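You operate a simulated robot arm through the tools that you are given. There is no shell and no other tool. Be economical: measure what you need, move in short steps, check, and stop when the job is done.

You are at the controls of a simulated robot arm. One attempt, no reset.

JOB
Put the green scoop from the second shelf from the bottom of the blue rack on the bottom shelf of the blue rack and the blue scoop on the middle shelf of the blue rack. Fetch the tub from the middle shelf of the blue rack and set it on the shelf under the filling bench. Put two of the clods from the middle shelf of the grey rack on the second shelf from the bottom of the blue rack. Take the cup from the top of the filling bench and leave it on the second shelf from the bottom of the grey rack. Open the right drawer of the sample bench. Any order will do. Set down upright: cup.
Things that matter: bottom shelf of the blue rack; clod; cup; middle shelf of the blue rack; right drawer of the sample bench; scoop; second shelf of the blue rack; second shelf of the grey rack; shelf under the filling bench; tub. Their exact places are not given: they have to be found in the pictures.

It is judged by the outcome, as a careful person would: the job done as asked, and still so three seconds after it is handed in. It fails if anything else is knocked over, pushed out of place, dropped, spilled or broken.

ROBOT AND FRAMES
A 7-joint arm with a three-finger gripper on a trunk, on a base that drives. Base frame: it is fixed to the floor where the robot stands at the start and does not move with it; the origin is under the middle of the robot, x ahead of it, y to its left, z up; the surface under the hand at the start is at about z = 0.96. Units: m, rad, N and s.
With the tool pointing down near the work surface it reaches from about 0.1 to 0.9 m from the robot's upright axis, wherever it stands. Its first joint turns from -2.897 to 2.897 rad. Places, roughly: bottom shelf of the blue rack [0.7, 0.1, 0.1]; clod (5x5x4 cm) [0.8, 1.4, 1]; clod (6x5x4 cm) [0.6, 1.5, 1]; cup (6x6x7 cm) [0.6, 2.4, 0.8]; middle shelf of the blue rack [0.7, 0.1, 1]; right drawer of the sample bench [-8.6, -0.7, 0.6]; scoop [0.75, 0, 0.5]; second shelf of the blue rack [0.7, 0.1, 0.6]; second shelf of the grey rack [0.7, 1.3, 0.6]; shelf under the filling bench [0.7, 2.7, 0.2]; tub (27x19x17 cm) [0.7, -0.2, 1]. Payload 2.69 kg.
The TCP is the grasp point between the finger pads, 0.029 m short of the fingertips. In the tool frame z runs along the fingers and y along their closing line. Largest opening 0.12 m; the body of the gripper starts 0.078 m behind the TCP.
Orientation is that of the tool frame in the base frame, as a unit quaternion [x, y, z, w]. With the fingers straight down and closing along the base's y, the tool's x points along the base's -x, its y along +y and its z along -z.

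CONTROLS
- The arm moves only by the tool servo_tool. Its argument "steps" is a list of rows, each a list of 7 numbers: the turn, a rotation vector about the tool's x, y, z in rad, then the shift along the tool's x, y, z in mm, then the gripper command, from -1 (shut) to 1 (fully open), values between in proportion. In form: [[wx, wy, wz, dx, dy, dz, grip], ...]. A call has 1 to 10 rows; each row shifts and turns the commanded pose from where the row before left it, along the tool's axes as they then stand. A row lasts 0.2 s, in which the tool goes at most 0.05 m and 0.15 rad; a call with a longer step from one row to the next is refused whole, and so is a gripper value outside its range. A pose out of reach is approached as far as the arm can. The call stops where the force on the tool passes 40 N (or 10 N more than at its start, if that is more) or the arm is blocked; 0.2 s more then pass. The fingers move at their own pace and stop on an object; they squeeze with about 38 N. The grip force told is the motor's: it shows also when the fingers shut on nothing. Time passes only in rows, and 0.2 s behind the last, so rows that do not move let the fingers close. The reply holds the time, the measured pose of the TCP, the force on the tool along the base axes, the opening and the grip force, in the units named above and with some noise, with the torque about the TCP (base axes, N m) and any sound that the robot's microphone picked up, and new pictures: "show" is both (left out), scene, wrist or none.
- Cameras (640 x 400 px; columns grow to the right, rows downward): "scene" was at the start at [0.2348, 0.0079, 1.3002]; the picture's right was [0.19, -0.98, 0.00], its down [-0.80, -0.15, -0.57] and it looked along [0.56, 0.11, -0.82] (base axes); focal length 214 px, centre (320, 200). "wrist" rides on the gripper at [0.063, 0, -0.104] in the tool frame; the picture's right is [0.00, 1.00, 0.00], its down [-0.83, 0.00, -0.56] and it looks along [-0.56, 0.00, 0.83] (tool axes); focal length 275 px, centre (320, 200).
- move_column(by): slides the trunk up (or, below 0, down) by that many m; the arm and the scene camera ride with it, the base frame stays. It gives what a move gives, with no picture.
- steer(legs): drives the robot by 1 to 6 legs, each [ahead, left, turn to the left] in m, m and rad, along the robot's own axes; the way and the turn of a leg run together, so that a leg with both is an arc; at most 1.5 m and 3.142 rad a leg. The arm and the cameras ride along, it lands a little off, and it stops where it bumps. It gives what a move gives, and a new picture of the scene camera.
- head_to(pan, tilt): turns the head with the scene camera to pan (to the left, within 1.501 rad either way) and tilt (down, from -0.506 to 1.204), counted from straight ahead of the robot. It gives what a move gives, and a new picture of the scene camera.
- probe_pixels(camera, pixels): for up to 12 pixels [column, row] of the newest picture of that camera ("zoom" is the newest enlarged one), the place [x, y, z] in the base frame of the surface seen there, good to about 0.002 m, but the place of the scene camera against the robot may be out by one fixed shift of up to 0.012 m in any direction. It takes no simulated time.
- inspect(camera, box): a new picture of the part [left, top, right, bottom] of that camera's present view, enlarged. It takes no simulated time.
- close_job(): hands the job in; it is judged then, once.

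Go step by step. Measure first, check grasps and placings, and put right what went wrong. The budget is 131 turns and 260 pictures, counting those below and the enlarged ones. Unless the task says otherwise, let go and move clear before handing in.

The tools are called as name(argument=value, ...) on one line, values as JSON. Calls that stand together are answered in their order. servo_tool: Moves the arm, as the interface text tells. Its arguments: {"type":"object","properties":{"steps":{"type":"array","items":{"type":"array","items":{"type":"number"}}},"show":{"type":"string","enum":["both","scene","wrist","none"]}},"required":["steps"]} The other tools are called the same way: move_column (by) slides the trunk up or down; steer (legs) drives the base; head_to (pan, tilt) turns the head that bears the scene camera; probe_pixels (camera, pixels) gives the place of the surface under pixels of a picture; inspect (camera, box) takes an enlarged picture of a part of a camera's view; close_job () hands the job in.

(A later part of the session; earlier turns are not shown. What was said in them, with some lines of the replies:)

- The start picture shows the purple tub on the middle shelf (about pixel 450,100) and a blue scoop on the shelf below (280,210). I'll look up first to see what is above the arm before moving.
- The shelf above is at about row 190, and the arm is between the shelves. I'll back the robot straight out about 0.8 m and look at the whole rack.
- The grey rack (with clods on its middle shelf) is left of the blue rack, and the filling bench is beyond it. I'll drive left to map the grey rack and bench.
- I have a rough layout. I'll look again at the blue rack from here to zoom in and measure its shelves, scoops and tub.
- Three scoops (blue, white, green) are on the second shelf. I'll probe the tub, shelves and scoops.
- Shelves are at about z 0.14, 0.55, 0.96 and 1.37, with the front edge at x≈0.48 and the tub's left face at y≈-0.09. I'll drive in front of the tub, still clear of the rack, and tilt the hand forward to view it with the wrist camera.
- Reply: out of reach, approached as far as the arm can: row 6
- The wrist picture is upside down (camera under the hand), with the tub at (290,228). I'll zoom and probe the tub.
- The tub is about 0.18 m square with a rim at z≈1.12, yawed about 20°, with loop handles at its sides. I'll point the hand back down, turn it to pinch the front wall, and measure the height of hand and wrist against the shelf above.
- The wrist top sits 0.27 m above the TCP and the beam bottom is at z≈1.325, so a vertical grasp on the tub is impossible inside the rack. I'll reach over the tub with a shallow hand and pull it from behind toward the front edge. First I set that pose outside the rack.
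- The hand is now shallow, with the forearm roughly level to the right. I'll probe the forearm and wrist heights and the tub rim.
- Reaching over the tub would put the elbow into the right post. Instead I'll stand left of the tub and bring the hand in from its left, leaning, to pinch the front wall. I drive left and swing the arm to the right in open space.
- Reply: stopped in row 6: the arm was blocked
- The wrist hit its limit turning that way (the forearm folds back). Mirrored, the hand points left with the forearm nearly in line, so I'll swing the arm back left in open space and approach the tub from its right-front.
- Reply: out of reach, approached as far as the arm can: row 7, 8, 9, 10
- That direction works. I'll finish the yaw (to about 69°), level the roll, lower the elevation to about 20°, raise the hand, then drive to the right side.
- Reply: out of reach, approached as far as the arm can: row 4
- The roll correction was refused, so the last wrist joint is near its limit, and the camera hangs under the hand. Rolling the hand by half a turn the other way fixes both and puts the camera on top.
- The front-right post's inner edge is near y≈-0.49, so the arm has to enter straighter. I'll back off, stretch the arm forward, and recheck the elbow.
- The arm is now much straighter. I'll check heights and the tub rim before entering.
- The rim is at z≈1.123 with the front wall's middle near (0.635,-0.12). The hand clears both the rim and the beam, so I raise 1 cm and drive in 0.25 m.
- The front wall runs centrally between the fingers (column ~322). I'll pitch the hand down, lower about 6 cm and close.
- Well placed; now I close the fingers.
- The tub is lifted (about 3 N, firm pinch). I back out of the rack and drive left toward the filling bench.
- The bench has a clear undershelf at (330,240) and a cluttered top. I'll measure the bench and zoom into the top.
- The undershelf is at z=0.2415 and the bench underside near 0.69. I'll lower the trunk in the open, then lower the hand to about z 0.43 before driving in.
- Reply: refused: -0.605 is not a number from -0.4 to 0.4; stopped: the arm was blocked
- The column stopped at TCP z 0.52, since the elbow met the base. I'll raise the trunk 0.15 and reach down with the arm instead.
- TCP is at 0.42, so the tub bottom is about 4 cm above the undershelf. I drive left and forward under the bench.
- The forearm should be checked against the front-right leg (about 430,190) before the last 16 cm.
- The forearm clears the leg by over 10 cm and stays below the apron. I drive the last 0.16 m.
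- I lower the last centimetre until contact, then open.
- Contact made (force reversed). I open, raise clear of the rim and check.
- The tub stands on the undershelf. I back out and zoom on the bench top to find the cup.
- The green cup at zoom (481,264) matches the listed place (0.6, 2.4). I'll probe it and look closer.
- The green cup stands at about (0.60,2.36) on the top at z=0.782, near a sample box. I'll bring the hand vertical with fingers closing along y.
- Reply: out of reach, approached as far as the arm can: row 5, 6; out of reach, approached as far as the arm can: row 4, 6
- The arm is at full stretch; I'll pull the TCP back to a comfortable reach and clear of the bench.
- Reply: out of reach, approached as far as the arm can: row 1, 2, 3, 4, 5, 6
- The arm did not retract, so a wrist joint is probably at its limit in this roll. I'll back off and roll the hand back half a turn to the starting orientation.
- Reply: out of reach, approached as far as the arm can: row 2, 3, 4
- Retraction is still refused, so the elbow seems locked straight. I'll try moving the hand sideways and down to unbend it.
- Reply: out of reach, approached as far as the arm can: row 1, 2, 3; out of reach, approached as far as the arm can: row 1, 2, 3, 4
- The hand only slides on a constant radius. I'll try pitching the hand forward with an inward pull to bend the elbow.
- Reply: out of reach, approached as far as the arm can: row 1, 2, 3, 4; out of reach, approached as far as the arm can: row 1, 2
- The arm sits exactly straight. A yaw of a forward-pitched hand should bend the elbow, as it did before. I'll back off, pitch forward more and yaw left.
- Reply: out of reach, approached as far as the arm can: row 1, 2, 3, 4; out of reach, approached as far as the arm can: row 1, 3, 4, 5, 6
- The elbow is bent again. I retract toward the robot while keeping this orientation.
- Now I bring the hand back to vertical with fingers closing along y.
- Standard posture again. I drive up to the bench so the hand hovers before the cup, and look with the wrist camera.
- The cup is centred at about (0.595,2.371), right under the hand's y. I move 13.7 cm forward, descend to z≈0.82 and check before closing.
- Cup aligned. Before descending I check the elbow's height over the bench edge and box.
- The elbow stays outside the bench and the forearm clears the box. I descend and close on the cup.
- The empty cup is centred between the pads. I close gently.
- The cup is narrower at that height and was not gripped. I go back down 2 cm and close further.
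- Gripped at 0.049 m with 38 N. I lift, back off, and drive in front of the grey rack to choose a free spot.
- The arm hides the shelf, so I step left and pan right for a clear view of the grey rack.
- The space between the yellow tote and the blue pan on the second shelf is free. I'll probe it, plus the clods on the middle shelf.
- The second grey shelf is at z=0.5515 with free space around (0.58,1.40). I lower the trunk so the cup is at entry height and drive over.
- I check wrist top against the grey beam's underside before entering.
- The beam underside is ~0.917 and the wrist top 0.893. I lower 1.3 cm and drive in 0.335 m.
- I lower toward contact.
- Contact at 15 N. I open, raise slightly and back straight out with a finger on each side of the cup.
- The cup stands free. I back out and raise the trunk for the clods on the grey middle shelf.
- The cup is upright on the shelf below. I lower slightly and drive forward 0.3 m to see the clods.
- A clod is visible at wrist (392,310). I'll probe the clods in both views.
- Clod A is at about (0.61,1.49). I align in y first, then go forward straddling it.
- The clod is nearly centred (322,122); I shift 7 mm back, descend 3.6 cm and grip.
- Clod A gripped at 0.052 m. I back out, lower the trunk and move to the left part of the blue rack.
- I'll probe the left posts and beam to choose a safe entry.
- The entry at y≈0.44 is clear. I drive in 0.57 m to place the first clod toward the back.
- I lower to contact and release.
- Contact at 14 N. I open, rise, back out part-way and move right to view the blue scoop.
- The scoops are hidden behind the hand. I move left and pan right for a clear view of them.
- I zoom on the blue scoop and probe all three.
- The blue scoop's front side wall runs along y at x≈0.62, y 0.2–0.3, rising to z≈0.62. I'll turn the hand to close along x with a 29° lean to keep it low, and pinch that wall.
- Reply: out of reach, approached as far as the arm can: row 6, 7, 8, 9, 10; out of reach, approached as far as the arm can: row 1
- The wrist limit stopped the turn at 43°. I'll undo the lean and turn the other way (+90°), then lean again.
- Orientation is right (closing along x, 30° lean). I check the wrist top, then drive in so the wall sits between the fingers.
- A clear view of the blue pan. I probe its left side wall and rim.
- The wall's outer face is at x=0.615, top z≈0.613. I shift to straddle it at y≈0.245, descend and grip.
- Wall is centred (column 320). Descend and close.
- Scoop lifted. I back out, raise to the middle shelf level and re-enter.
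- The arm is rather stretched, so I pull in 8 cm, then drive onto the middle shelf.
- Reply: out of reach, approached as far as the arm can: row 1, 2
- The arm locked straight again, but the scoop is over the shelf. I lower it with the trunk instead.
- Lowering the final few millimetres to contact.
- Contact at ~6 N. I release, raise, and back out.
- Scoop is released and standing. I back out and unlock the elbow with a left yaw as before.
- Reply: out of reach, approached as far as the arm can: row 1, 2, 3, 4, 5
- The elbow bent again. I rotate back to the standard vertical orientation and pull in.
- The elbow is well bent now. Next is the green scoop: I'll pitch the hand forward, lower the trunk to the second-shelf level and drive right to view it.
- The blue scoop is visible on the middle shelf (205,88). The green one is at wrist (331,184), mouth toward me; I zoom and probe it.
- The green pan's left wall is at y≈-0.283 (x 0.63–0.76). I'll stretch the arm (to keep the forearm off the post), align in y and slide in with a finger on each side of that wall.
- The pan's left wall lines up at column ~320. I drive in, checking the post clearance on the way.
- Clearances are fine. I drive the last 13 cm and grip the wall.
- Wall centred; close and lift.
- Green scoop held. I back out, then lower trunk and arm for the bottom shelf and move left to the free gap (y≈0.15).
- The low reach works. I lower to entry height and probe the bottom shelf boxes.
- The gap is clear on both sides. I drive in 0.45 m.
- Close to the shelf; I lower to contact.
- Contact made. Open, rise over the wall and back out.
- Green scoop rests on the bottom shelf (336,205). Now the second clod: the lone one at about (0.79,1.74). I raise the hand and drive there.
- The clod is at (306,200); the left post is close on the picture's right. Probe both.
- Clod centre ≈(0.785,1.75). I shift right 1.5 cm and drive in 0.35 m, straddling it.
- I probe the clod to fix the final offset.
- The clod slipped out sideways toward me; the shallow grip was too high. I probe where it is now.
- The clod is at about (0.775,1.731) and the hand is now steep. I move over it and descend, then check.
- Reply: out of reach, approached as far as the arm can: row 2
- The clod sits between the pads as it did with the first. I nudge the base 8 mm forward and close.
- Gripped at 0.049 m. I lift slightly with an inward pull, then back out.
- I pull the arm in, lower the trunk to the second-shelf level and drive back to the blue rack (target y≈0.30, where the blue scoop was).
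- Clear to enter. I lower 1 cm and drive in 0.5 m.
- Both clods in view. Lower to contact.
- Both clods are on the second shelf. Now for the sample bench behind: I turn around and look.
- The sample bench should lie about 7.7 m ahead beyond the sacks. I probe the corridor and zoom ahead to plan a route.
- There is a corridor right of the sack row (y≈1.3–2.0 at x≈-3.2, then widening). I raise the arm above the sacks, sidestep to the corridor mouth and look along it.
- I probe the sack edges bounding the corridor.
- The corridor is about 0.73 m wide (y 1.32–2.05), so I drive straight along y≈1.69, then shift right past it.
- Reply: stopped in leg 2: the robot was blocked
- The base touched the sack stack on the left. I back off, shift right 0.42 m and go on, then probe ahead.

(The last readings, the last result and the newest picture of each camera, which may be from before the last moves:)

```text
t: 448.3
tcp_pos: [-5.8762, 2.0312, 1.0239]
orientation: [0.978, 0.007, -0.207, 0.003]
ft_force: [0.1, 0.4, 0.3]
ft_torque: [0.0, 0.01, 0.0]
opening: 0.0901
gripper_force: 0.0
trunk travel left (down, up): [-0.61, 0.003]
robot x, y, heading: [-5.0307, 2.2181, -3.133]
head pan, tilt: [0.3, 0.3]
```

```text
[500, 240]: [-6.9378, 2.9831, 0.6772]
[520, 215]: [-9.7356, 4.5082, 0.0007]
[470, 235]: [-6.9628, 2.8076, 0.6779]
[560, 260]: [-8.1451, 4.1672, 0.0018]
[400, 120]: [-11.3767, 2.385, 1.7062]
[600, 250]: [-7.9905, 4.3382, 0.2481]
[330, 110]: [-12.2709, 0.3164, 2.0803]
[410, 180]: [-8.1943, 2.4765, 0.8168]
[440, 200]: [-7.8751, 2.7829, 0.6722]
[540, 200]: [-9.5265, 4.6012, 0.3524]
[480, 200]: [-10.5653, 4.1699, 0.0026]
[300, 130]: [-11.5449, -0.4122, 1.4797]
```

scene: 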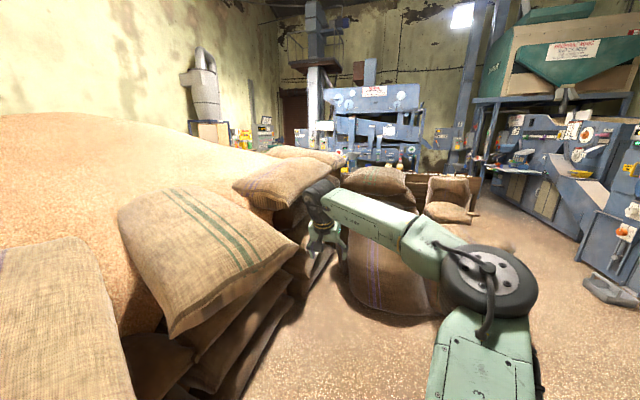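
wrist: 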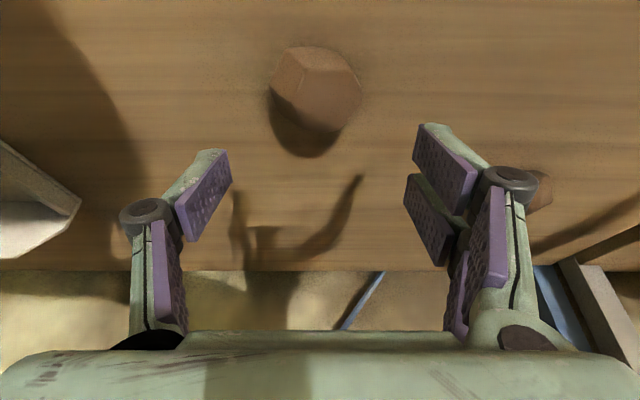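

Standing sacks block ahead at (-6.9,2.8–3.0), with free floor to the right (y≈3.2–4.2). I go round them on the right and look left toward the bench.

steer(legs=[[0.6, -0.95, 0], [1.2, -0.4, 0], [1.4, 0.0, 0]])

head_to(pan=1.2, tilt=0.3)

```text
t: 452.1
tcp_pos: [-6.13, 2.3599, 1.0239]
orientation: [0.978, 0.006, -0.208, 0.002]
ft_force: [0.3, 0.2, 0.3]
ft_torque: [0.03, -0.01, -0.01]
opening: 0.09
gripper_force: 0.1
trunk travel left (down, up): [-0.61, 0.003]
robot x, y, heading: [-5.286, 2.5469, -3.138]
head pan, tilt: [0.3, 0.3]
stopped in leg 1: the robot was blocked; the commanded pose is now the measured one
```

scene: 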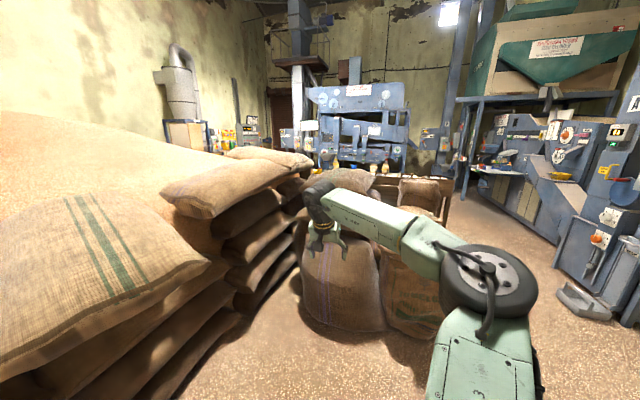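

```text
t: 453.3
tcp_pos: [-6.1306, 2.3597, 1.0241]
orientation: [0.978, 0.005, -0.208, 0.002]
ft_force: [0.9, -0.4, 0.2]
ft_torque: [-0.01, 0.02, 0.02]
opening: 0.0901
gripper_force: 0.1
trunk travel left (down, up): [-0.61, 0.003]
robot x, y, heading: [-5.2873, 2.5471, -3.138]
head pan, tilt: [1.201, 0.3]
```

scene: 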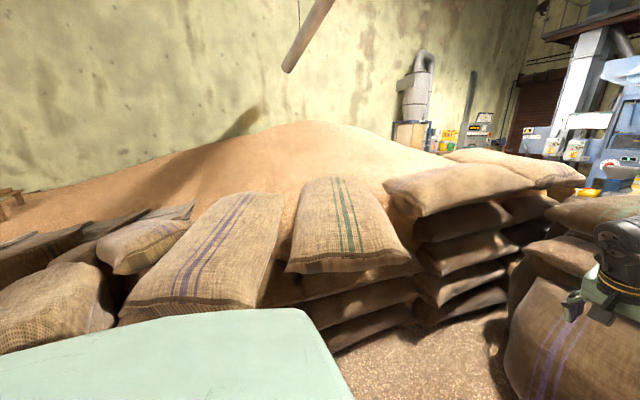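

The base's rear-right touched the right sack group. I go forward first, then right, then forward along y≈3.5.

steer(legs=[[0, 0.06, 0], [0.42, 0, 0], [0.05, -0.75, 0], [0, -0.3, 0], [1.2, 0, 0], [1.3, 0, 0]])

head_to(pan=1.2, tilt=0.3)

```text
t: 461.7
tcp_pos: [-6.5986, 2.9834, 1.0234]
orientation: [0.978, 0.007, -0.208, 0.002]
ft_force: [-0.1, -0.9, 0.6]
ft_torque: [0.01, 0.0, -0.03]
opening: 0.09
gripper_force: 0.1
trunk travel left (down, up): [-0.61, 0.003]
robot x, y, heading: [-5.7562, 3.1745, -3.132]
head pan, tilt: [1.201, 0.3]
stopped in leg 3: the robot was blocked; the commanded pose is now the measured one
```

scene: 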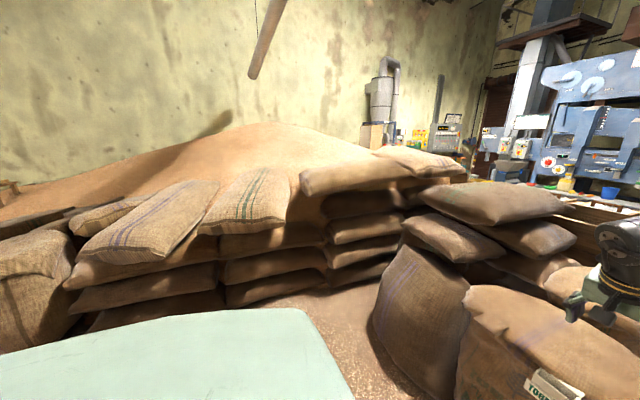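

```text
t: 462.3
tcp_pos: [-6.5986, 2.9832, 1.023]
orientation: [0.978, 0.007, -0.208, 0.003]
ft_force: [-1.0, -0.5, 0.4]
ft_torque: [-0.01, -0.05, 0.02]
opening: 0.09
gripper_force: 0.0
trunk travel left (down, up): [-0.61, 0.003]
robot x, y, heading: [-5.7602, 3.1711, -3.135]
head pan, tilt: [1.201, 0.3]
```

scene: 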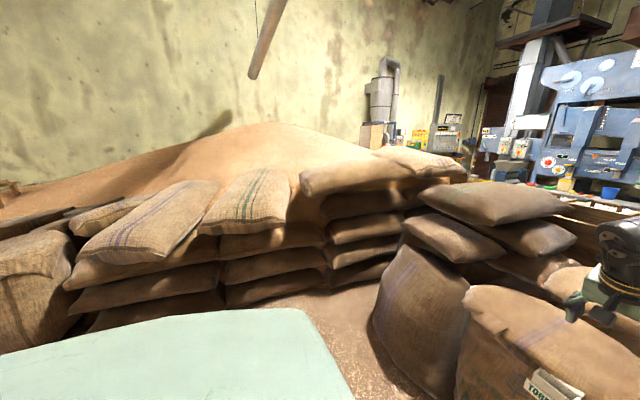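

Blocked again at the right. I look forward-right and probe.

head_to(pan=-0.35, tilt=0.5)

probe_pixels(camera="scene", pixels=[[320, 100], [320, 150], [320, 200], [380, 200], [440, 200], [500, 200], [560, 200], [260, 150], [200, 150], [440, 260], [520, 280], [600, 300]])

```text
t: 463.9
tcp_pos: [-6.6, 2.9831, 1.0226]
orientation: [0.978, 0.007, -0.208, 0.002]
ft_force: [0.0, -0.1, 0.4]
ft_torque: [-0.01, 0.01, -0.04]
opening: 0.0897
gripper_force: 0.0
trunk travel left (down, up): [-0.61, 0.003]
robot x, y, heading: [-5.7533, 3.1694, -3.134]
head pan, tilt: [-0.351, 0.499]
```

scene: 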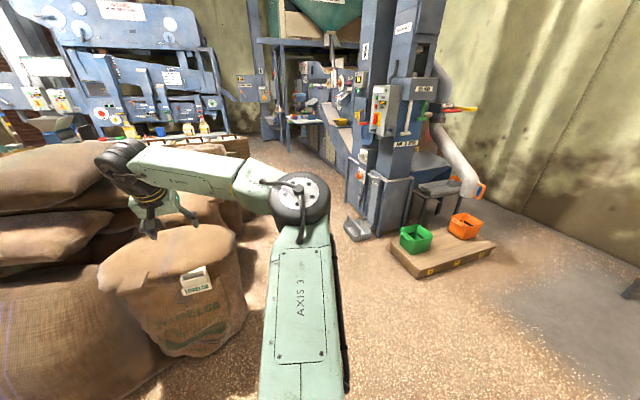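

```text
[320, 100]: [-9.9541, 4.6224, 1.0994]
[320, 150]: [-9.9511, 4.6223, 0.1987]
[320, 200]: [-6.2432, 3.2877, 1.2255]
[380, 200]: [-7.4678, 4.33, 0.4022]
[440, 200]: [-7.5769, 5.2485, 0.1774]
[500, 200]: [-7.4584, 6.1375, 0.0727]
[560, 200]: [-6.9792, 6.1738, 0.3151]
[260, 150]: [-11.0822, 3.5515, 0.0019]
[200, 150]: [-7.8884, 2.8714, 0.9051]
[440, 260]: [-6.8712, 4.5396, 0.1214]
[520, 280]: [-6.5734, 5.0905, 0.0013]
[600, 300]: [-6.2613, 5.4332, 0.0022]
```

Floor ahead is clear for y≈3.2–3.9. I move diagonally right-forward and on to x≈-8.4.

steer(legs=[[0.25, -0.2, 0], [0.2, -0.18, 0], [1.0, 0.0, 0], [1.2, 0.1, 0]])

head_to(pan=1.3, tilt=0.35)

```text
t: 464.6
tcp_pos: [-6.6005, 2.9849, 1.022]
orientation: [0.978, 0.006, -0.208, 0.003]
ft_force: [0.2, 0.3, -0.1]
ft_torque: [0.0, 0.01, 0.0]
opening: 0.0901
gripper_force: 0.1
trunk travel left (down, up): [-0.61, 0.003]
robot x, y, heading: [-5.762, 3.1764, -3.138]
head pan, tilt: [-0.351, 0.499]
stopped in leg 1: the robot was blocked; the commanded pose is now the measured one
```

scene: 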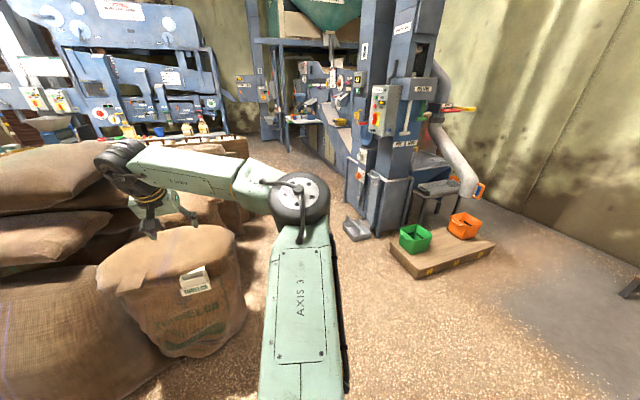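

```text
t: 466.3
tcp_pos: [-6.6005, 2.9848, 1.0235]
orientation: [0.978, 0.006, -0.208, 0.002]
ft_force: [-0.7, -0.5, -0.3]
ft_torque: [-0.03, -0.03, 0.01]
opening: 0.0899
gripper_force: 0.2
trunk travel left (down, up): [-0.61, 0.003]
robot x, y, heading: [-5.761, 3.1706, -3.141]
head pan, tilt: [1.3, 0.351]
```

scene: 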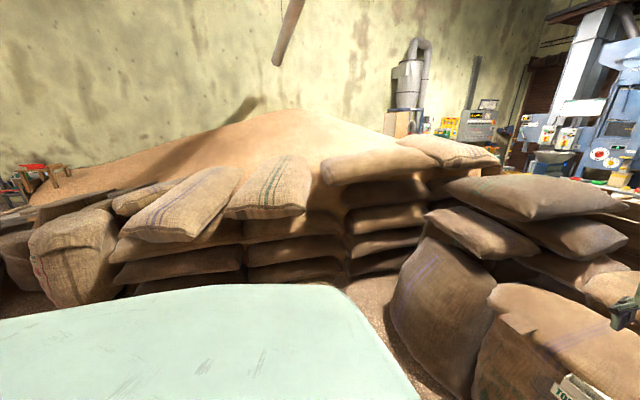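

The base front likely touches the near sack. I back 6 cm, go purely right 0.42 m, then forward.

steer(legs=[[-0.07, 0, 0], [0, -0.42, 0], [0.7, 0, 0], [0.7, 0, 0], [1.2, 0.1, 0]])

head_to(pan=1.3, tilt=0.35)

```text
t: 467.5
tcp_pos: [-6.5481, 2.9849, 1.0244]
orientation: [0.978, 0.006, -0.209, 0.002]
ft_force: [0.3, 0.6, 0.3]
ft_torque: [0.0, 0.02, -0.01]
opening: 0.0899
gripper_force: 0.1
trunk travel left (down, up): [-0.61, 0.003]
robot x, y, heading: [-5.709, 3.1686, -3.137]
head pan, tilt: [1.3, 0.351]
stopped in leg 1: the robot was blocked; the commanded pose is now the measured one
```

scene: 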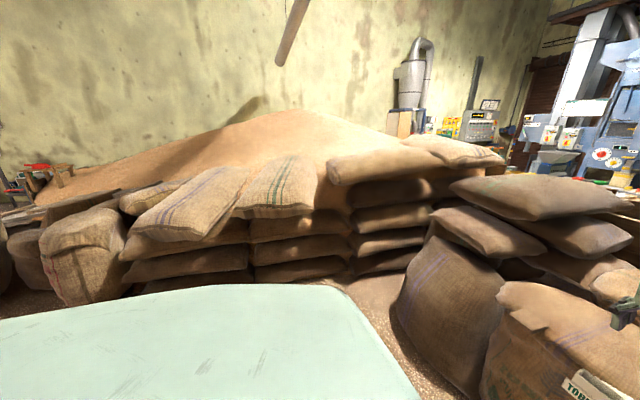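

```text
t: 468.1
tcp_pos: [-6.5468, 2.9858, 1.0245]
orientation: [0.978, 0.006, -0.208, 0.002]
ft_force: [-0.5, 0.6, 0.1]
ft_torque: [-0.04, -0.02, -0.02]
opening: 0.09
gripper_force: 0.0
trunk travel left (down, up): [-0.61, 0.003]
robot x, y, heading: [-5.7007, 3.175, -3.136]
head pan, tilt: [1.3, 0.351]
```

scene: 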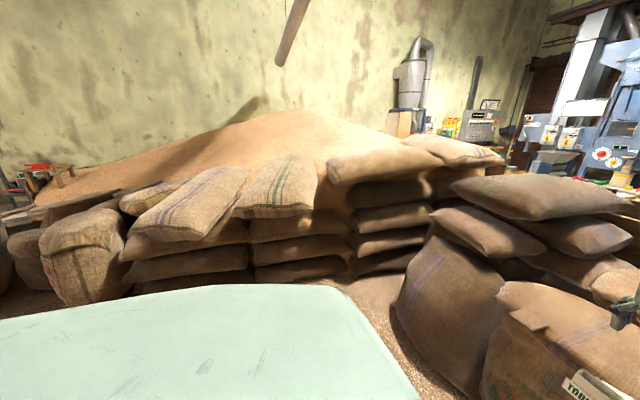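

I'm wedged between a rear and a front obstacle with a few cm play. From the middle I go purely right, then forward.

steer(legs=[[0.025, 0, 0], [0, -0.4, 0], [0.7, 0, 0], [0.7, 0, 0], [1.2, 0.1, 0]])

head_to(pan=-1.2, tilt=0.7)

```text
t: 469.2
tcp_pos: [-6.5754, 2.9844, 1.0237]
orientation: [0.978, 0.008, -0.208, 0.003]
ft_force: [0.5, 0.7, 0.4]
ft_torque: [-0.01, -0.01, -0.02]
opening: 0.09
gripper_force: 0.1
trunk travel left (down, up): [-0.61, 0.003]
robot x, y, heading: [-5.7312, 3.1734, -3.138]
head pan, tilt: [1.3, 0.351]
stopped in leg 2: the robot was blocked; the commanded pose is now the measured one
```

scene: 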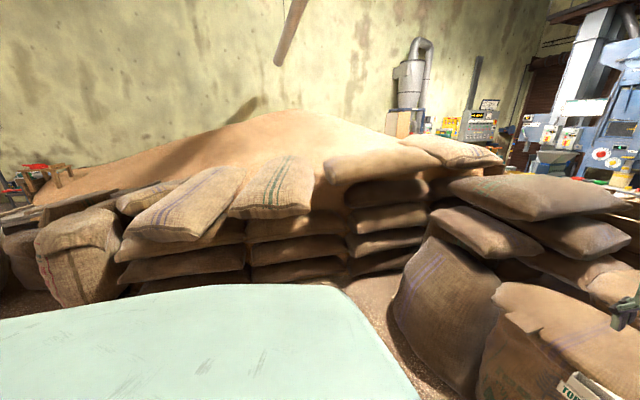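

```text
t: 471.5
tcp_pos: [-6.5751, 2.9846, 1.0239]
orientation: [0.978, 0.007, -0.208, 0.002]
ft_force: [0.6, -0.6, -0.2]
ft_torque: [0.0, -0.01, 0.03]
opening: 0.0899
gripper_force: 0.0
trunk travel left (down, up): [-0.61, 0.003]
robot x, y, heading: [-5.7329, 3.1729, -3.137]
head pan, tilt: [-1.201, 0.7]
```

scene: 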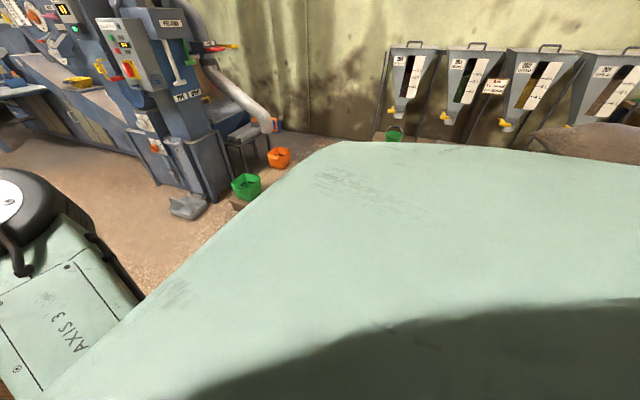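

A low object seems to sit to my right-rear. I go forward 0.2 m first, then right, then on.

steer(legs=[[0.2, 0, 0], [0, -0.38, 0], [0.9, 0, 0], [0.9, 0, 0], [0.8, 0.3, 0]])

head_to(pan=1.2, tilt=0.35)

```text
t: 473.9
tcp_pos: [-6.7751, 3.0179, 1.024]
orientation: [0.978, 0.005, -0.208, 0.002]
ft_force: [0.5, -0.3, 1.2]
ft_torque: [0.0, -0.01, 0.04]
opening: 0.0901
gripper_force: 0.1
trunk travel left (down, up): [-0.61, 0.003]
robot x, y, heading: [-5.932, 3.1998, -3.138]
head pan, tilt: [-1.201, 0.7]
stopped in leg 2: the robot was blocked; the commanded pose is now the measured one
```

scene: 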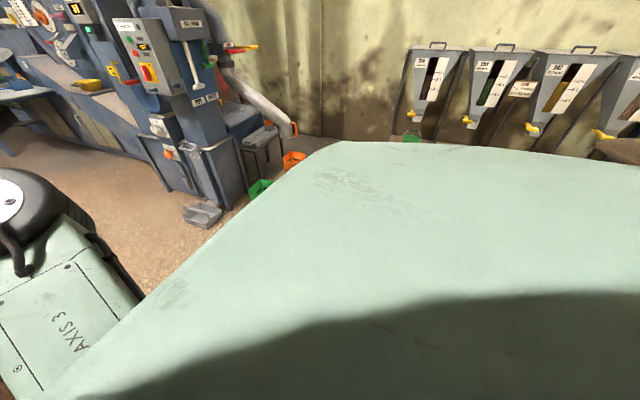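

```text
t: 476.1
tcp_pos: [-6.7751, 3.0187, 1.0233]
orientation: [0.978, 0.005, -0.208, 0.002]
ft_force: [-0.4, 0.4, -0.4]
ft_torque: [0.0, -0.01, -0.02]
opening: 0.0902
gripper_force: 0.1
trunk travel left (down, up): [-0.61, 0.003]
robot x, y, heading: [-5.9354, 3.2057, -3.133]
head pan, tilt: [1.201, 0.351]
```

scene: 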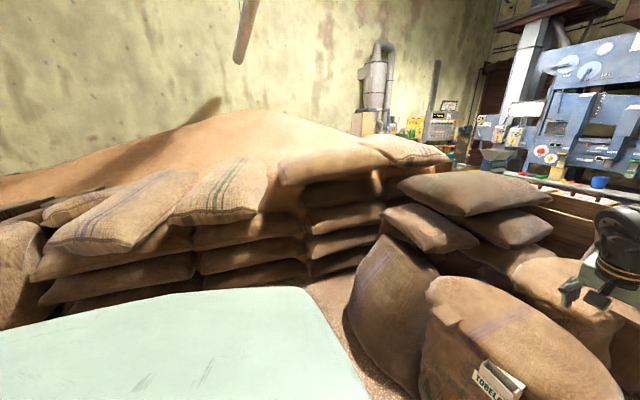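

Forward worked, right is still blocked by something beside the rear. I continue forward a bit, then right.

steer(legs=[[0.17, 0, 0], [0, -0.38, 0], [0.9, 0, 0], [0.9, 0, 0], [0.8, 0.3, 0]])

head_to(pan=0.9, tilt=0.4)

```text
t: 480.8
tcp_pos: [-6.9482, 3.3957, 1.024]
orientation: [0.978, 0.005, -0.207, 0.002]
ft_force: [-0.2, -0.4, -1.5]
ft_torque: [-0.03, -0.02, 0.0]
opening: 0.09
gripper_force: 0.1
trunk travel left (down, up): [-0.61, 0.003]
robot x, y, heading: [-6.1032, 3.5869, -3.136]
head pan, tilt: [1.201, 0.351]
stopped in leg 2: the robot was blocked; the commanded pose is now the measured one
```

scene: 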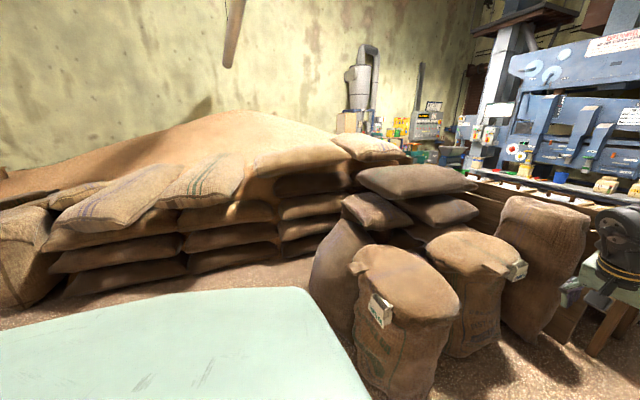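

```text
t: 481.6
tcp_pos: [-6.9487, 3.3957, 1.0241]
orientation: [0.978, 0.005, -0.208, 0.001]
ft_force: [-0.2, 0.1, 0.0]
ft_torque: [-0.01, 0.0, 0.05]
opening: 0.0902
gripper_force: 0.1
trunk travel left (down, up): [-0.61, 0.003]
robot x, y, heading: [-6.1067, 3.5817, -3.133]
head pan, tilt: [0.901, 0.4]
```

scene: 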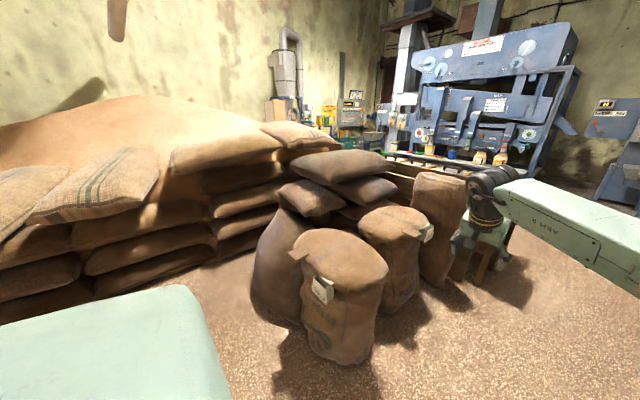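

Past the obstacle. The bench area is at column ~290 behind the sacks; I zoom and probe for a way through.

inspect(camera="scene", box=[240, 60, 480, 210])

probe_pixels(camera="scene", pixels=[[285, 110], [330, 125], [352, 115], [380, 140], [300, 135], [350, 160], [395, 160], [440, 180], [420, 155], [500, 160], [540, 230], [575, 185]])

```text
2.67 times, centred on (360, 135) of scene
```

zoom: 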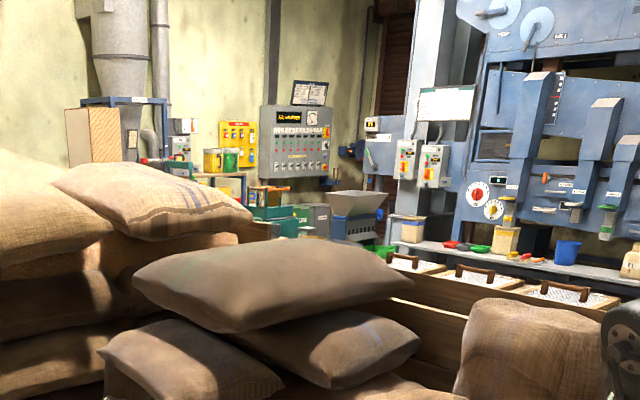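

```text
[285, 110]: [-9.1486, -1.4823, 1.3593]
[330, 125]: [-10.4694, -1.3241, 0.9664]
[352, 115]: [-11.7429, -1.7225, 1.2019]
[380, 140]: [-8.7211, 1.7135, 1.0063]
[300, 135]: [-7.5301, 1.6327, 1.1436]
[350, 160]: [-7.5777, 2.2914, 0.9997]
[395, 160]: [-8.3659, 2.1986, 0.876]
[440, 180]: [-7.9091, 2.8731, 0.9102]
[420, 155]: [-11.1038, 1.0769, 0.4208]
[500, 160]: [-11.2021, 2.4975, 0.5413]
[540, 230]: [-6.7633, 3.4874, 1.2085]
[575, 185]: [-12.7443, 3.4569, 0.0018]
```

The way seems to be around the far side of the wooden bin: forward to x≈-9.8, then left along the blue machine. I try that.

steer(legs=[[1.4, -0.02, 0], [1.4, 0, 0], [0.9, 0, 0], [0, 1.4, 0], [0, 1.4, 0]])

head_to(pan=1.3, tilt=0.35)

```text
t: 520.9
tcp_pos: [-10.6146, 0.552, 1.0228]
orientation: [0.978, 0.01, -0.207, 0.003]
ft_force: [0.6, -0.7, -0.3]
ft_torque: [0.02, 0.0, 0.02]
opening: 0.09
gripper_force: 0.0
trunk travel left (down, up): [-0.61, 0.003]
robot x, y, heading: [-9.7692, 0.7435, -3.127]
head pan, tilt: [0.901, 0.4]
```

scene: 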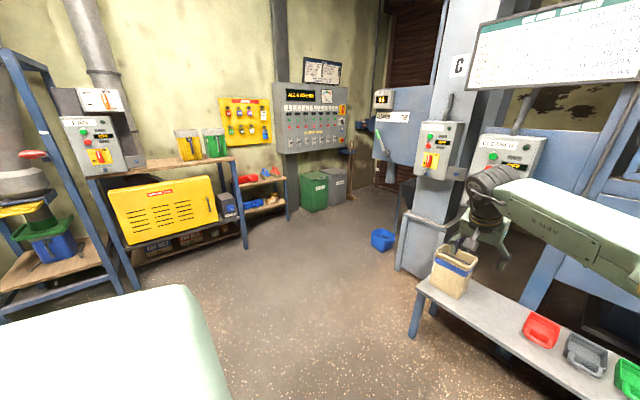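

```text
t: 521.8
tcp_pos: [-10.614, 0.553, 1.0227]
orientation: [0.978, 0.01, -0.208, 0.003]
ft_force: [0.0, -1.1, -0.3]
ft_torque: [0.02, 0.04, -0.01]
opening: 0.0898
gripper_force: 0.0
trunk travel left (down, up): [-0.61, 0.003]
robot x, y, heading: [-9.772, 0.7467, -3.128]
head pan, tilt: [1.3, 0.351]
```

scene: 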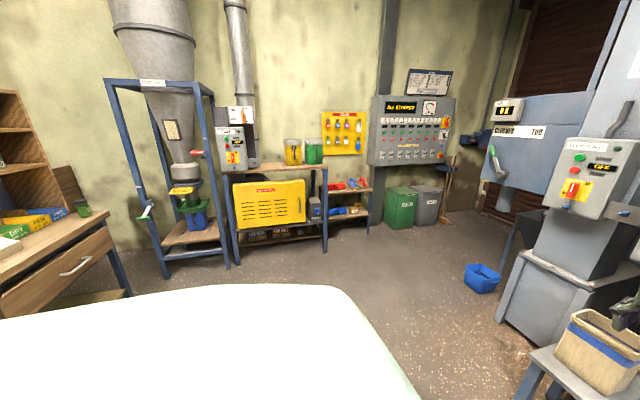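

The sample bench with drawer is visible at the left (handle at (75,265)), facing +y. I probe the handle and drawer front.

probe_pixels(camera="scene", pixels=[[75, 265], [62, 273], [90, 258], [50, 285], [30, 300], [105, 240], [100, 225], [20, 265], [115, 290], [10, 310]])

inspect(camera="scene", box=[0, 200, 140, 320])

```text
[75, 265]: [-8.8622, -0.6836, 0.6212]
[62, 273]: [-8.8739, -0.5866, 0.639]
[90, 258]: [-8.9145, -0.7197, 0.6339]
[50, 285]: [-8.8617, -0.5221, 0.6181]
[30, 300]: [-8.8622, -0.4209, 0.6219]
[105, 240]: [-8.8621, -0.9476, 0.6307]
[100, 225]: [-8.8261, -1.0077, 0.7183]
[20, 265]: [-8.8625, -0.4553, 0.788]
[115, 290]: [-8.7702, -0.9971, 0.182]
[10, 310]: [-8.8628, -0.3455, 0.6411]
```

```text
3.33 times, centred on (70, 260) of scene
```

zoom: 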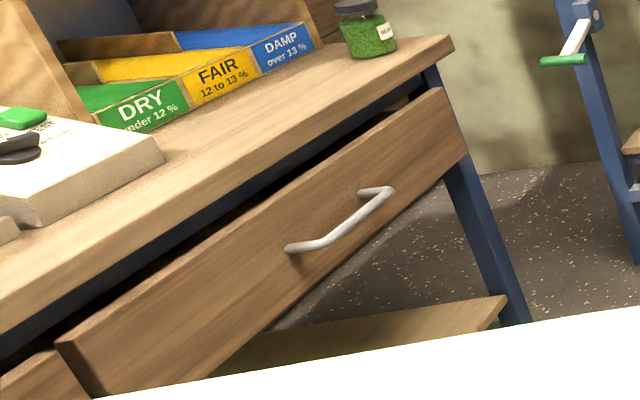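

The drawer front faces -x (plane x≈-8.862) with a bar handle at x≈-8.91, y≈-0.65, z≈0.637. I turn round to face it, shift the hand right, close the fingers for hooking, lower the trunk and move beside it.

steer(legs=[[0.15, 0.5, 0], [0, 0, 3.128]])

servo_tool(steps=[[0, 0.1, 0, 0, 0, 0, -1], [0, 0.1, 0, 0, 0, 0, -1], [0, 0, 0, 0, -45, 0, -1], [0, 0, 0, 0, -45, 0, -1], [0, 0, 0, 0, -45, 0, -1], [0, 0, 0, 0, -45, 0, -1], [0, 0, 0, 0, -45, 0, -1], [0, 0, 0, 0, -45, 0, -1], [0, 0, 0, 0, -45, 0, -1], [0, 0, 0, 0, -45, 0, -1]], show="none")

move_column(by=-0.32)

steer(legs=[[0, -0.73, 0]])

head_to(pan=0.0, tilt=0.5)

servo_tool(steps=[[0, 0, 0, 0, 0, 0, -1]], show="wrist")

```text
t: 533.8
tcp_pos: [-9.0792, 0.4546, 1.024]
orientation: [-0.018, 0.978, 0.004, 0.208]
ft_force: [0.6, -1.1, 0.7]
ft_torque: [-0.01, -0.01, 0.05]
opening: 0.09
gripper_force: 0.1
trunk travel left (down, up): [-0.61, 0.003]
robot x, y, heading: [-9.9162, 0.246, 0.027]
head pan, tilt: [1.3, 0.351]
```

scene: 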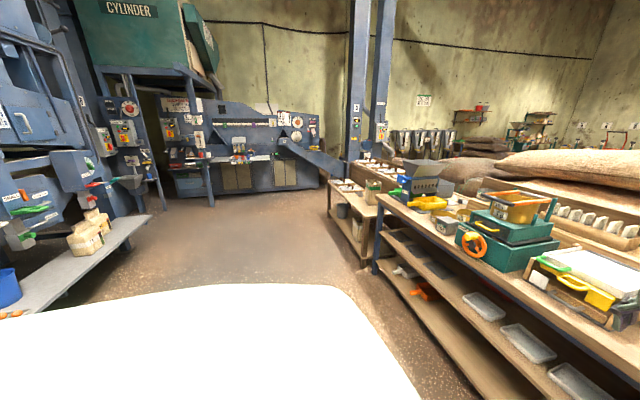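

```text
t: 536.0
tcp_pos: [-9.0667, 0.0935, 1.0225]
orientation: [-0.018, 0.994, 0.003, 0.11]
ft_force: [-0.5, 0.4, -0.3]
ft_torque: [-0.01, 0.0, 0.0]
opening: 0.0
gripper_force: 28.6
trunk travel left (down, up): [-0.61, 0.003]
robot x, y, heading: [-9.9221, 0.2457, 0.026]
head pan, tilt: [1.3, 0.351]
```

```text
t: 539.1
tcp_pos: [-9.0668, 0.0944, 0.7035]
orientation: [-0.018, 0.994, 0.004, 0.11]
ft_force: [-0.2, 0.4, 0.2]
ft_torque: [-0.02, 0.0, 0.02]
opening: 0.0002
gripper_force: 28.6
trunk travel left (down, up): [-0.29, 0.323]
robot x, y, heading: [-9.919, 0.2502, 0.028]
head pan, tilt: [1.3, 0.351]
```

```text
t: 545.2
tcp_pos: [-9.0456, -0.6349, 0.7022]
orientation: [-0.017, 0.994, 0.003, 0.11]
ft_force: [0.1, 0.2, 0.0]
ft_torque: [-0.02, 0.04, 0.0]
opening: 0.0001
gripper_force: 27.9
trunk travel left (down, up): [-0.29, 0.323]
robot x, y, heading: [-9.8977, -0.4805, 0.024]
head pan, tilt: [1.3, 0.351]
```

scene: 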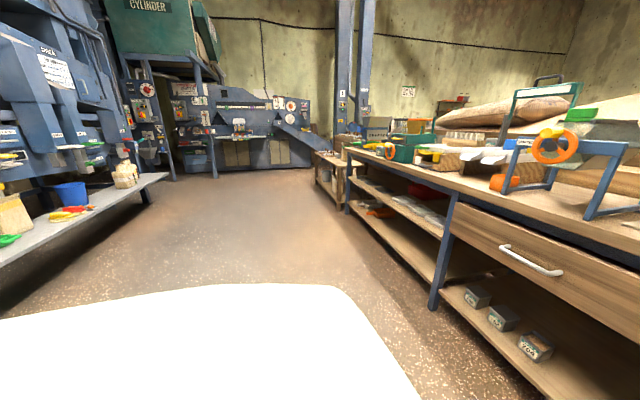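

```text
t: 546.7
tcp_pos: [-9.0467, -0.6341, 0.703]
orientation: [-0.017, 0.994, 0.003, 0.11]
ft_force: [0.6, 0.3, 0.3]
ft_torque: [-0.02, 0.01, -0.01]
opening: 0.0001
gripper_force: 28.7
trunk travel left (down, up): [-0.29, 0.323]
robot x, y, heading: [-9.8987, -0.4757, 0.029]
head pan, tilt: [0.0, 0.499]
```

scene: 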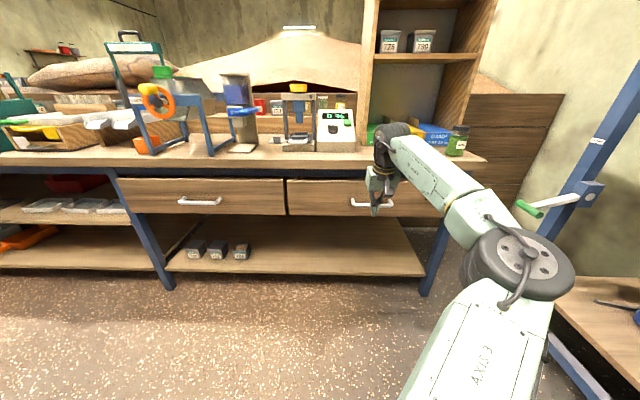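

```text
t: 547.1
tcp_pos: [-9.0453, -0.6338, 0.7017]
orientation: [-0.017, 0.994, 0.003, 0.109]
ft_force: [0.5, 0.9, -0.4]
ft_torque: [0.05, 0.02, -0.07]
opening: 0.0001
gripper_force: 28.4
trunk travel left (down, up): [-0.29, 0.323]
robot x, y, heading: [-9.8949, -0.4826, 0.029]
head pan, tilt: [0.0, 0.499]
```

wrist: 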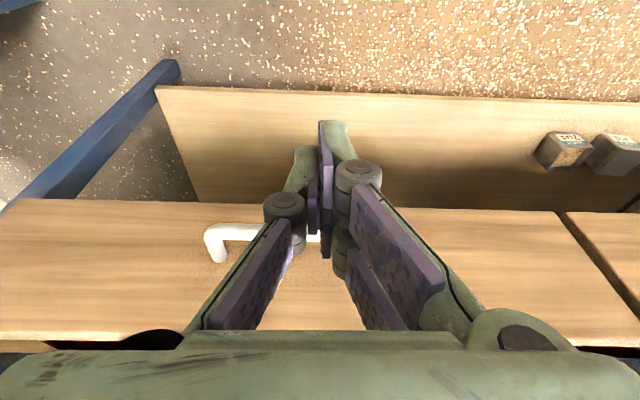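

Two drawers; the right handle is just ahead of the fingers. I probe bar and face with the wrist camera.

probe_pixels(camera="wrist", pixels=[[240, 232], [255, 232], [255, 226], [255, 239], [270, 233], [214, 240], [222, 258], [150, 270], [450, 270], [300, 300], [312, 240], [450, 338]])

```text
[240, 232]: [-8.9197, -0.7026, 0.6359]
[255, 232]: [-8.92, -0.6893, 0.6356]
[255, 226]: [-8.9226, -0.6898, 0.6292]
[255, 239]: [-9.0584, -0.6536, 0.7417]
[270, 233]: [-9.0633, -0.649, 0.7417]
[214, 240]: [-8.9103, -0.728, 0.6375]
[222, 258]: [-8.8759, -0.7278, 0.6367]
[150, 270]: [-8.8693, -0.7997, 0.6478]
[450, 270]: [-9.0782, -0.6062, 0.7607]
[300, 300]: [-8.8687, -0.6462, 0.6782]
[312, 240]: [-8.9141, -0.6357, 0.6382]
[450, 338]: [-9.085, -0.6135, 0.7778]
```

Bar back face ≈-8.905, drawer face ≈-8.869: a 36 mm gap, centre x≈-8.887. I straighten the hand a little and drive forward to hover above the gap.

servo_tool(steps=[[0, 0.11, 0, 0, 0, 0, -1]], show="none")

steer(legs=[[0.158, -0.018, -0.029]])

servo_tool(steps=[[0, 0, 0, 0, 0, 0, -1]], show="wrist")

```text
t: 547.5
tcp_pos: [-9.0458, -0.6336, 0.7031]
orientation: [-0.016, 0.998, 0.002, 0.055]
ft_force: [1.0, 0.7, -0.6]
ft_torque: [0.02, 0.01, 0.03]
opening: 0.0001
gripper_force: 29.0
trunk travel left (down, up): [-0.29, 0.323]
robot x, y, heading: [-9.8957, -0.4797, 0.026]
head pan, tilt: [0.0, 0.499]
```

```text
t: 548.9
tcp_pos: [-8.9083, -0.6686, 0.7012]
orientation: [-0.005, 0.999, 0.001, 0.044]
ft_force: [-1.5, 0.8, -0.6]
ft_torque: [-0.04, -0.09, -0.01]
opening: 0.0
gripper_force: 28.2
trunk travel left (down, up): [-0.29, 0.323]
robot x, y, heading: [-9.7485, -0.496, 0.004]
head pan, tilt: [0.0, 0.499]
stopped in leg 1: the force on the tool passed its limit at 124 N (the readings are from after the stop); the commanded pose is now the measured one
```

scene: 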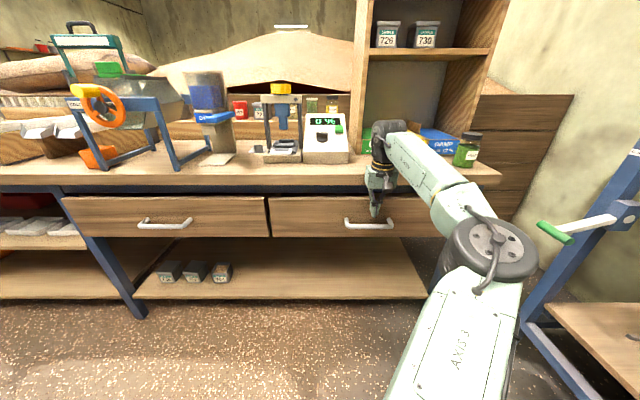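

```text
t: 549.3
tcp_pos: [-8.9091, -0.6691, 0.7027]
orientation: [-0.005, 0.999, 0.002, 0.044]
ft_force: [-1.8, 0.4, -1.2]
ft_torque: [-0.03, -0.15, -0.01]
opening: 0.0
gripper_force: 28.6
trunk travel left (down, up): [-0.29, 0.323]
robot x, y, heading: [-9.7481, -0.4963, 0.003]
head pan, tilt: [0.0, 0.499]
```

wrist: 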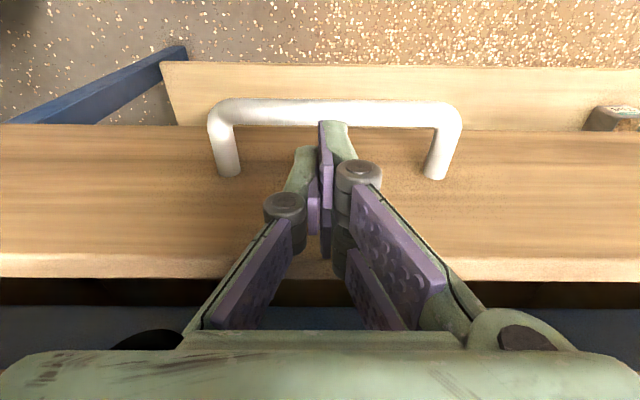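

The hand's body met the bench edge (no harm seen; handle clear below). I back off 6 cm and tilt the hand forward to about 22° so its body stays clear when the fingers hook behind the bar.

steer(legs=[[-0.06, 0, 0]])

servo_tool(steps=[[0, -0.145, 0, 0, 0, 0, -1], [0, -0.145, 0, 0, 0, 0, -1], [0, 0, 0, 0, 0, 0, -1]], show="wrist")

probe_pixels(camera="wrist", pixels=[[240, 200], [240, 215], [240, 230], [260, 220], [400, 220], [230, 250], [180, 260], [220, 235], [420, 235], [500, 260]])

```text
t: 550.3
tcp_pos: [-8.9664, -0.6689, 0.7012]
orientation: [-0.006, 0.999, 0.002, 0.045]
ft_force: [-0.1, 0.2, 0.6]
ft_torque: [-0.02, 0.01, 0.0]
opening: 0.0
gripper_force: 28.4
trunk travel left (down, up): [-0.29, 0.323]
robot x, y, heading: [-9.8096, -0.4937, 0.002]
head pan, tilt: [0.0, 0.499]
```

scene: 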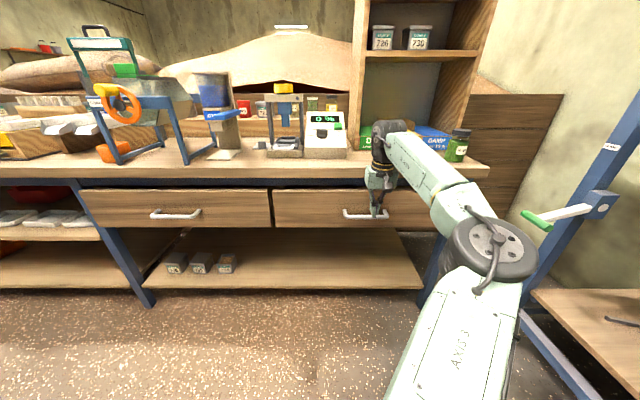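

```text
t: 551.1
tcp_pos: [-8.9674, -0.6691, 0.7021]
orientation: [-0.006, 0.982, 0.002, 0.189]
ft_force: [-0.2, 0.2, 0.7]
ft_torque: [0.01, -0.02, 0.03]
opening: 0.0002
gripper_force: 28.2
trunk travel left (down, up): [-0.29, 0.323]
robot x, y, heading: [-9.8067, -0.4933, 0.003]
head pan, tilt: [0.0, 0.499]
```

wrist: 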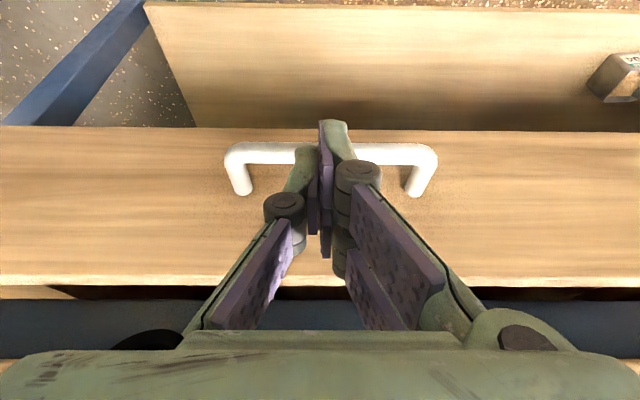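

```text
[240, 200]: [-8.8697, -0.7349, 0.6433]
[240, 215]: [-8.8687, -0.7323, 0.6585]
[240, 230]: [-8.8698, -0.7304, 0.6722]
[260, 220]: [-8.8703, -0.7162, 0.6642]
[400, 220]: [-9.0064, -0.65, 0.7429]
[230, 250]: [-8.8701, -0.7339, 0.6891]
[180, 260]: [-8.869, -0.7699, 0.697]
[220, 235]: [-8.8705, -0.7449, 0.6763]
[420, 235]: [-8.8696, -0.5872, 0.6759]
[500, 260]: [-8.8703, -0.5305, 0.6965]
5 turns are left
```

The bar and gap are measured again (face x≈-8.870). I slide down behind the bar along the finger axis, then drive back 0.22 m to pull the drawer.

servo_tool(steps=[[0, 0, 0, -22.8, 0, 10.8, -1], [0, 0, 0, -22.8, 0, 10.8, -1], [0, 0, 0, 0, 0, 32.3, -1], [0, 0, 0, 0, 0, 32.3, -1]], show="wrist")

steer(legs=[[-0.22, 0, 0]])

```text
t: 552.0
tcp_pos: [-8.9, -0.6684, 0.6676]
orientation: [-0.005, 0.98, 0.003, 0.198]
ft_force: [-17.9, 0.9, 20.1]
ft_torque: [-0.22, -0.36, 0.08]
opening: 0.0
gripper_force: 28.6
trunk travel left (down, up): [-0.29, 0.323]
robot x, y, heading: [-9.8068, -0.4928, 0.001]
head pan, tilt: [0.0, 0.499]
stopped in row 4: the force on the tool passed its limit at 60 N (the readings are from after the stop); the commanded pose is now the measured one
```

wrist: 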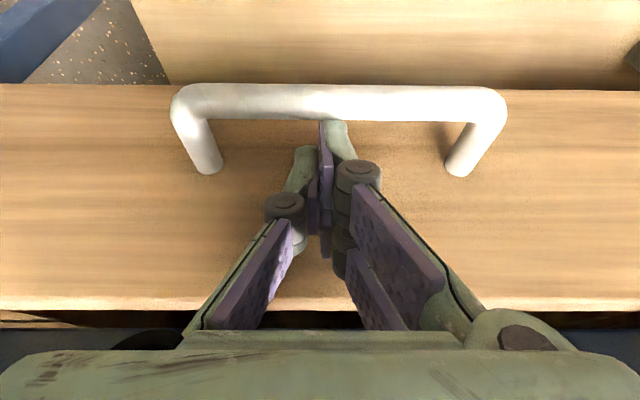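

```text
t: 553.7
tcp_pos: [-9.1177, -0.6681, 0.6675]
orientation: [-0.004, 0.98, 0.003, 0.199]
ft_force: [1.0, -1.9, 31.9]
ft_torque: [-0.49, -2.43, -0.03]
opening: 0.0
gripper_force: 28.2
trunk travel left (down, up): [-0.29, 0.323]
robot x, y, heading: [-10.0292, -0.4928, 0.0]
head pan, tilt: [0.0, 0.499]
4 turns are left
```

scene: 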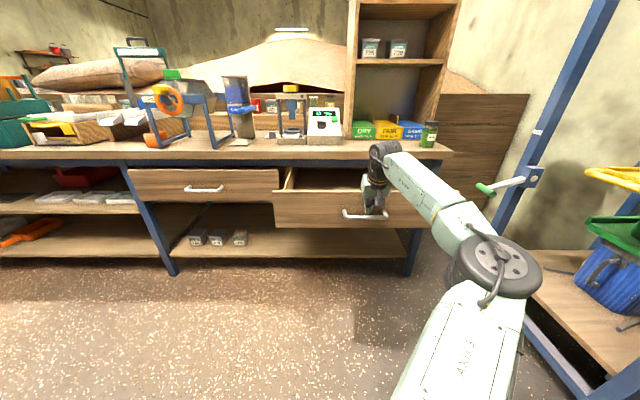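

The drawer has come out about 0.2 m. I pull a little more, then lift the fingers out along their axis and back off.

steer(legs=[[-0.07, 0, 0]])

servo_tool(steps=[[0, 0, 0, 0, 0, -20, -1], [0, 0, 0, 0, 0, -35, -1], [0, 0, 0, 0, 0, -40, -1]], show="wrist")

steer(legs=[[-0.2, 0, 0]])

```text
t: 554.7
tcp_pos: [-9.1872, -0.6677, 0.6689]
orientation: [-0.003, 0.98, 0.003, 0.2]
ft_force: [-1.4, -1.3, 23.2]
ft_torque: [0.27, -1.18, 0.0]
opening: 0.0
gripper_force: 28.4
trunk travel left (down, up): [-0.29, 0.323]
robot x, y, heading: [-10.0946, -0.4938, 0.001]
head pan, tilt: [0.0, 0.499]
```

scene: 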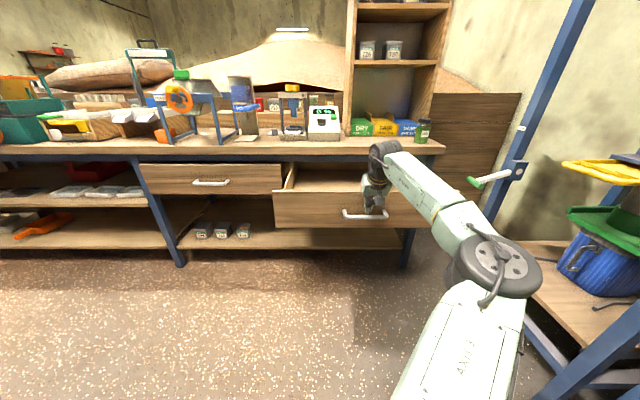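

```text
t: 555.5
tcp_pos: [-9.2238, -0.6696, 0.7524]
orientation: [-0.004, 0.98, 0.004, 0.198]
ft_force: [-0.9, -0.3, -0.7]
ft_torque: [0.01, -0.01, 0.0]
opening: 0.0
gripper_force: 29.0
trunk travel left (down, up): [-0.29, 0.323]
robot x, y, heading: [-10.1, -0.4958, -0.004]
head pan, tilt: [0.0, 0.499]
```

wrist: 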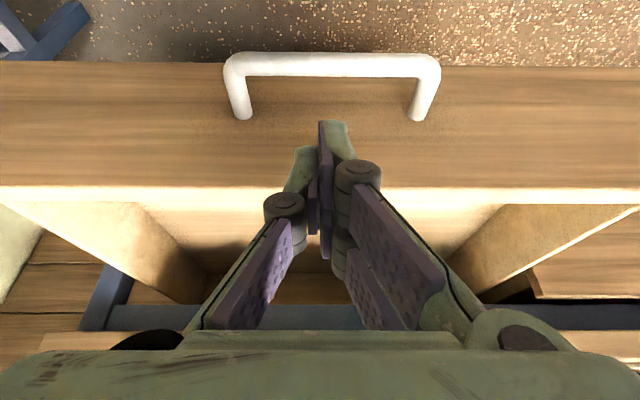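

```text
t: 557.1
tcp_pos: [-9.4234, -0.6712, 0.753]
orientation: [-0.003, 0.98, 0.002, 0.199]
ft_force: [0.2, -1.2, 0.2]
ft_torque: [0.0, 0.01, 0.01]
opening: 0.0
gripper_force: 28.3
trunk travel left (down, up): [-0.29, 0.323]
robot x, y, heading: [-10.3003, -0.4946, -0.003]
head pan, tilt: [0.0, 0.499]
3 turns are left
```

scene: 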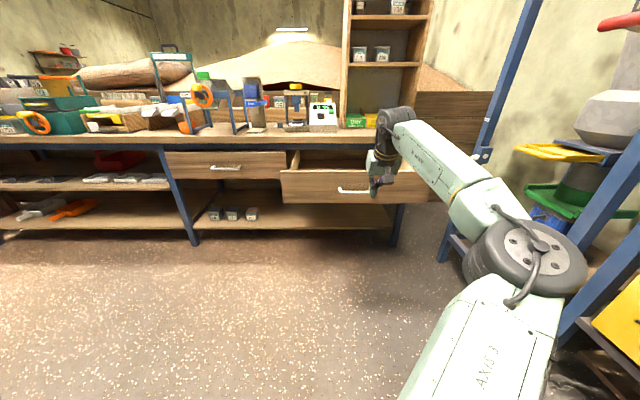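

The right drawer stands well open (about 0.27 m), everything else is placed, and the hand is clear, so I hand in.

close_job()

```text
The job is handed in.
```

I did every part of the job and handed it in, and the cup was set down upright.

- **Blue rack:** the green scoop is on the bottom shelf and the blue scoop on the middle shelf. Two clods from the grey rack are on the second shelf.
- **Tub:** it stands on the shelf under the filling bench.
- **Cup:** it stands on the second shelf of the grey rack.
- **Sample bench:** the right drawer is open by about 0.27 m.

Three knocks could count against the result:

- The base bumped sacks and at least one obstacle I couldn't see on the way to the sample bench. I did not check whether any of them moved.
- The hand hit the sample bench once, at 124 N, before I hooked the drawer. I saw nothing moved.
- One clod slipped in my first grip and slid about 2 cm on its shelf before I picked it up again.
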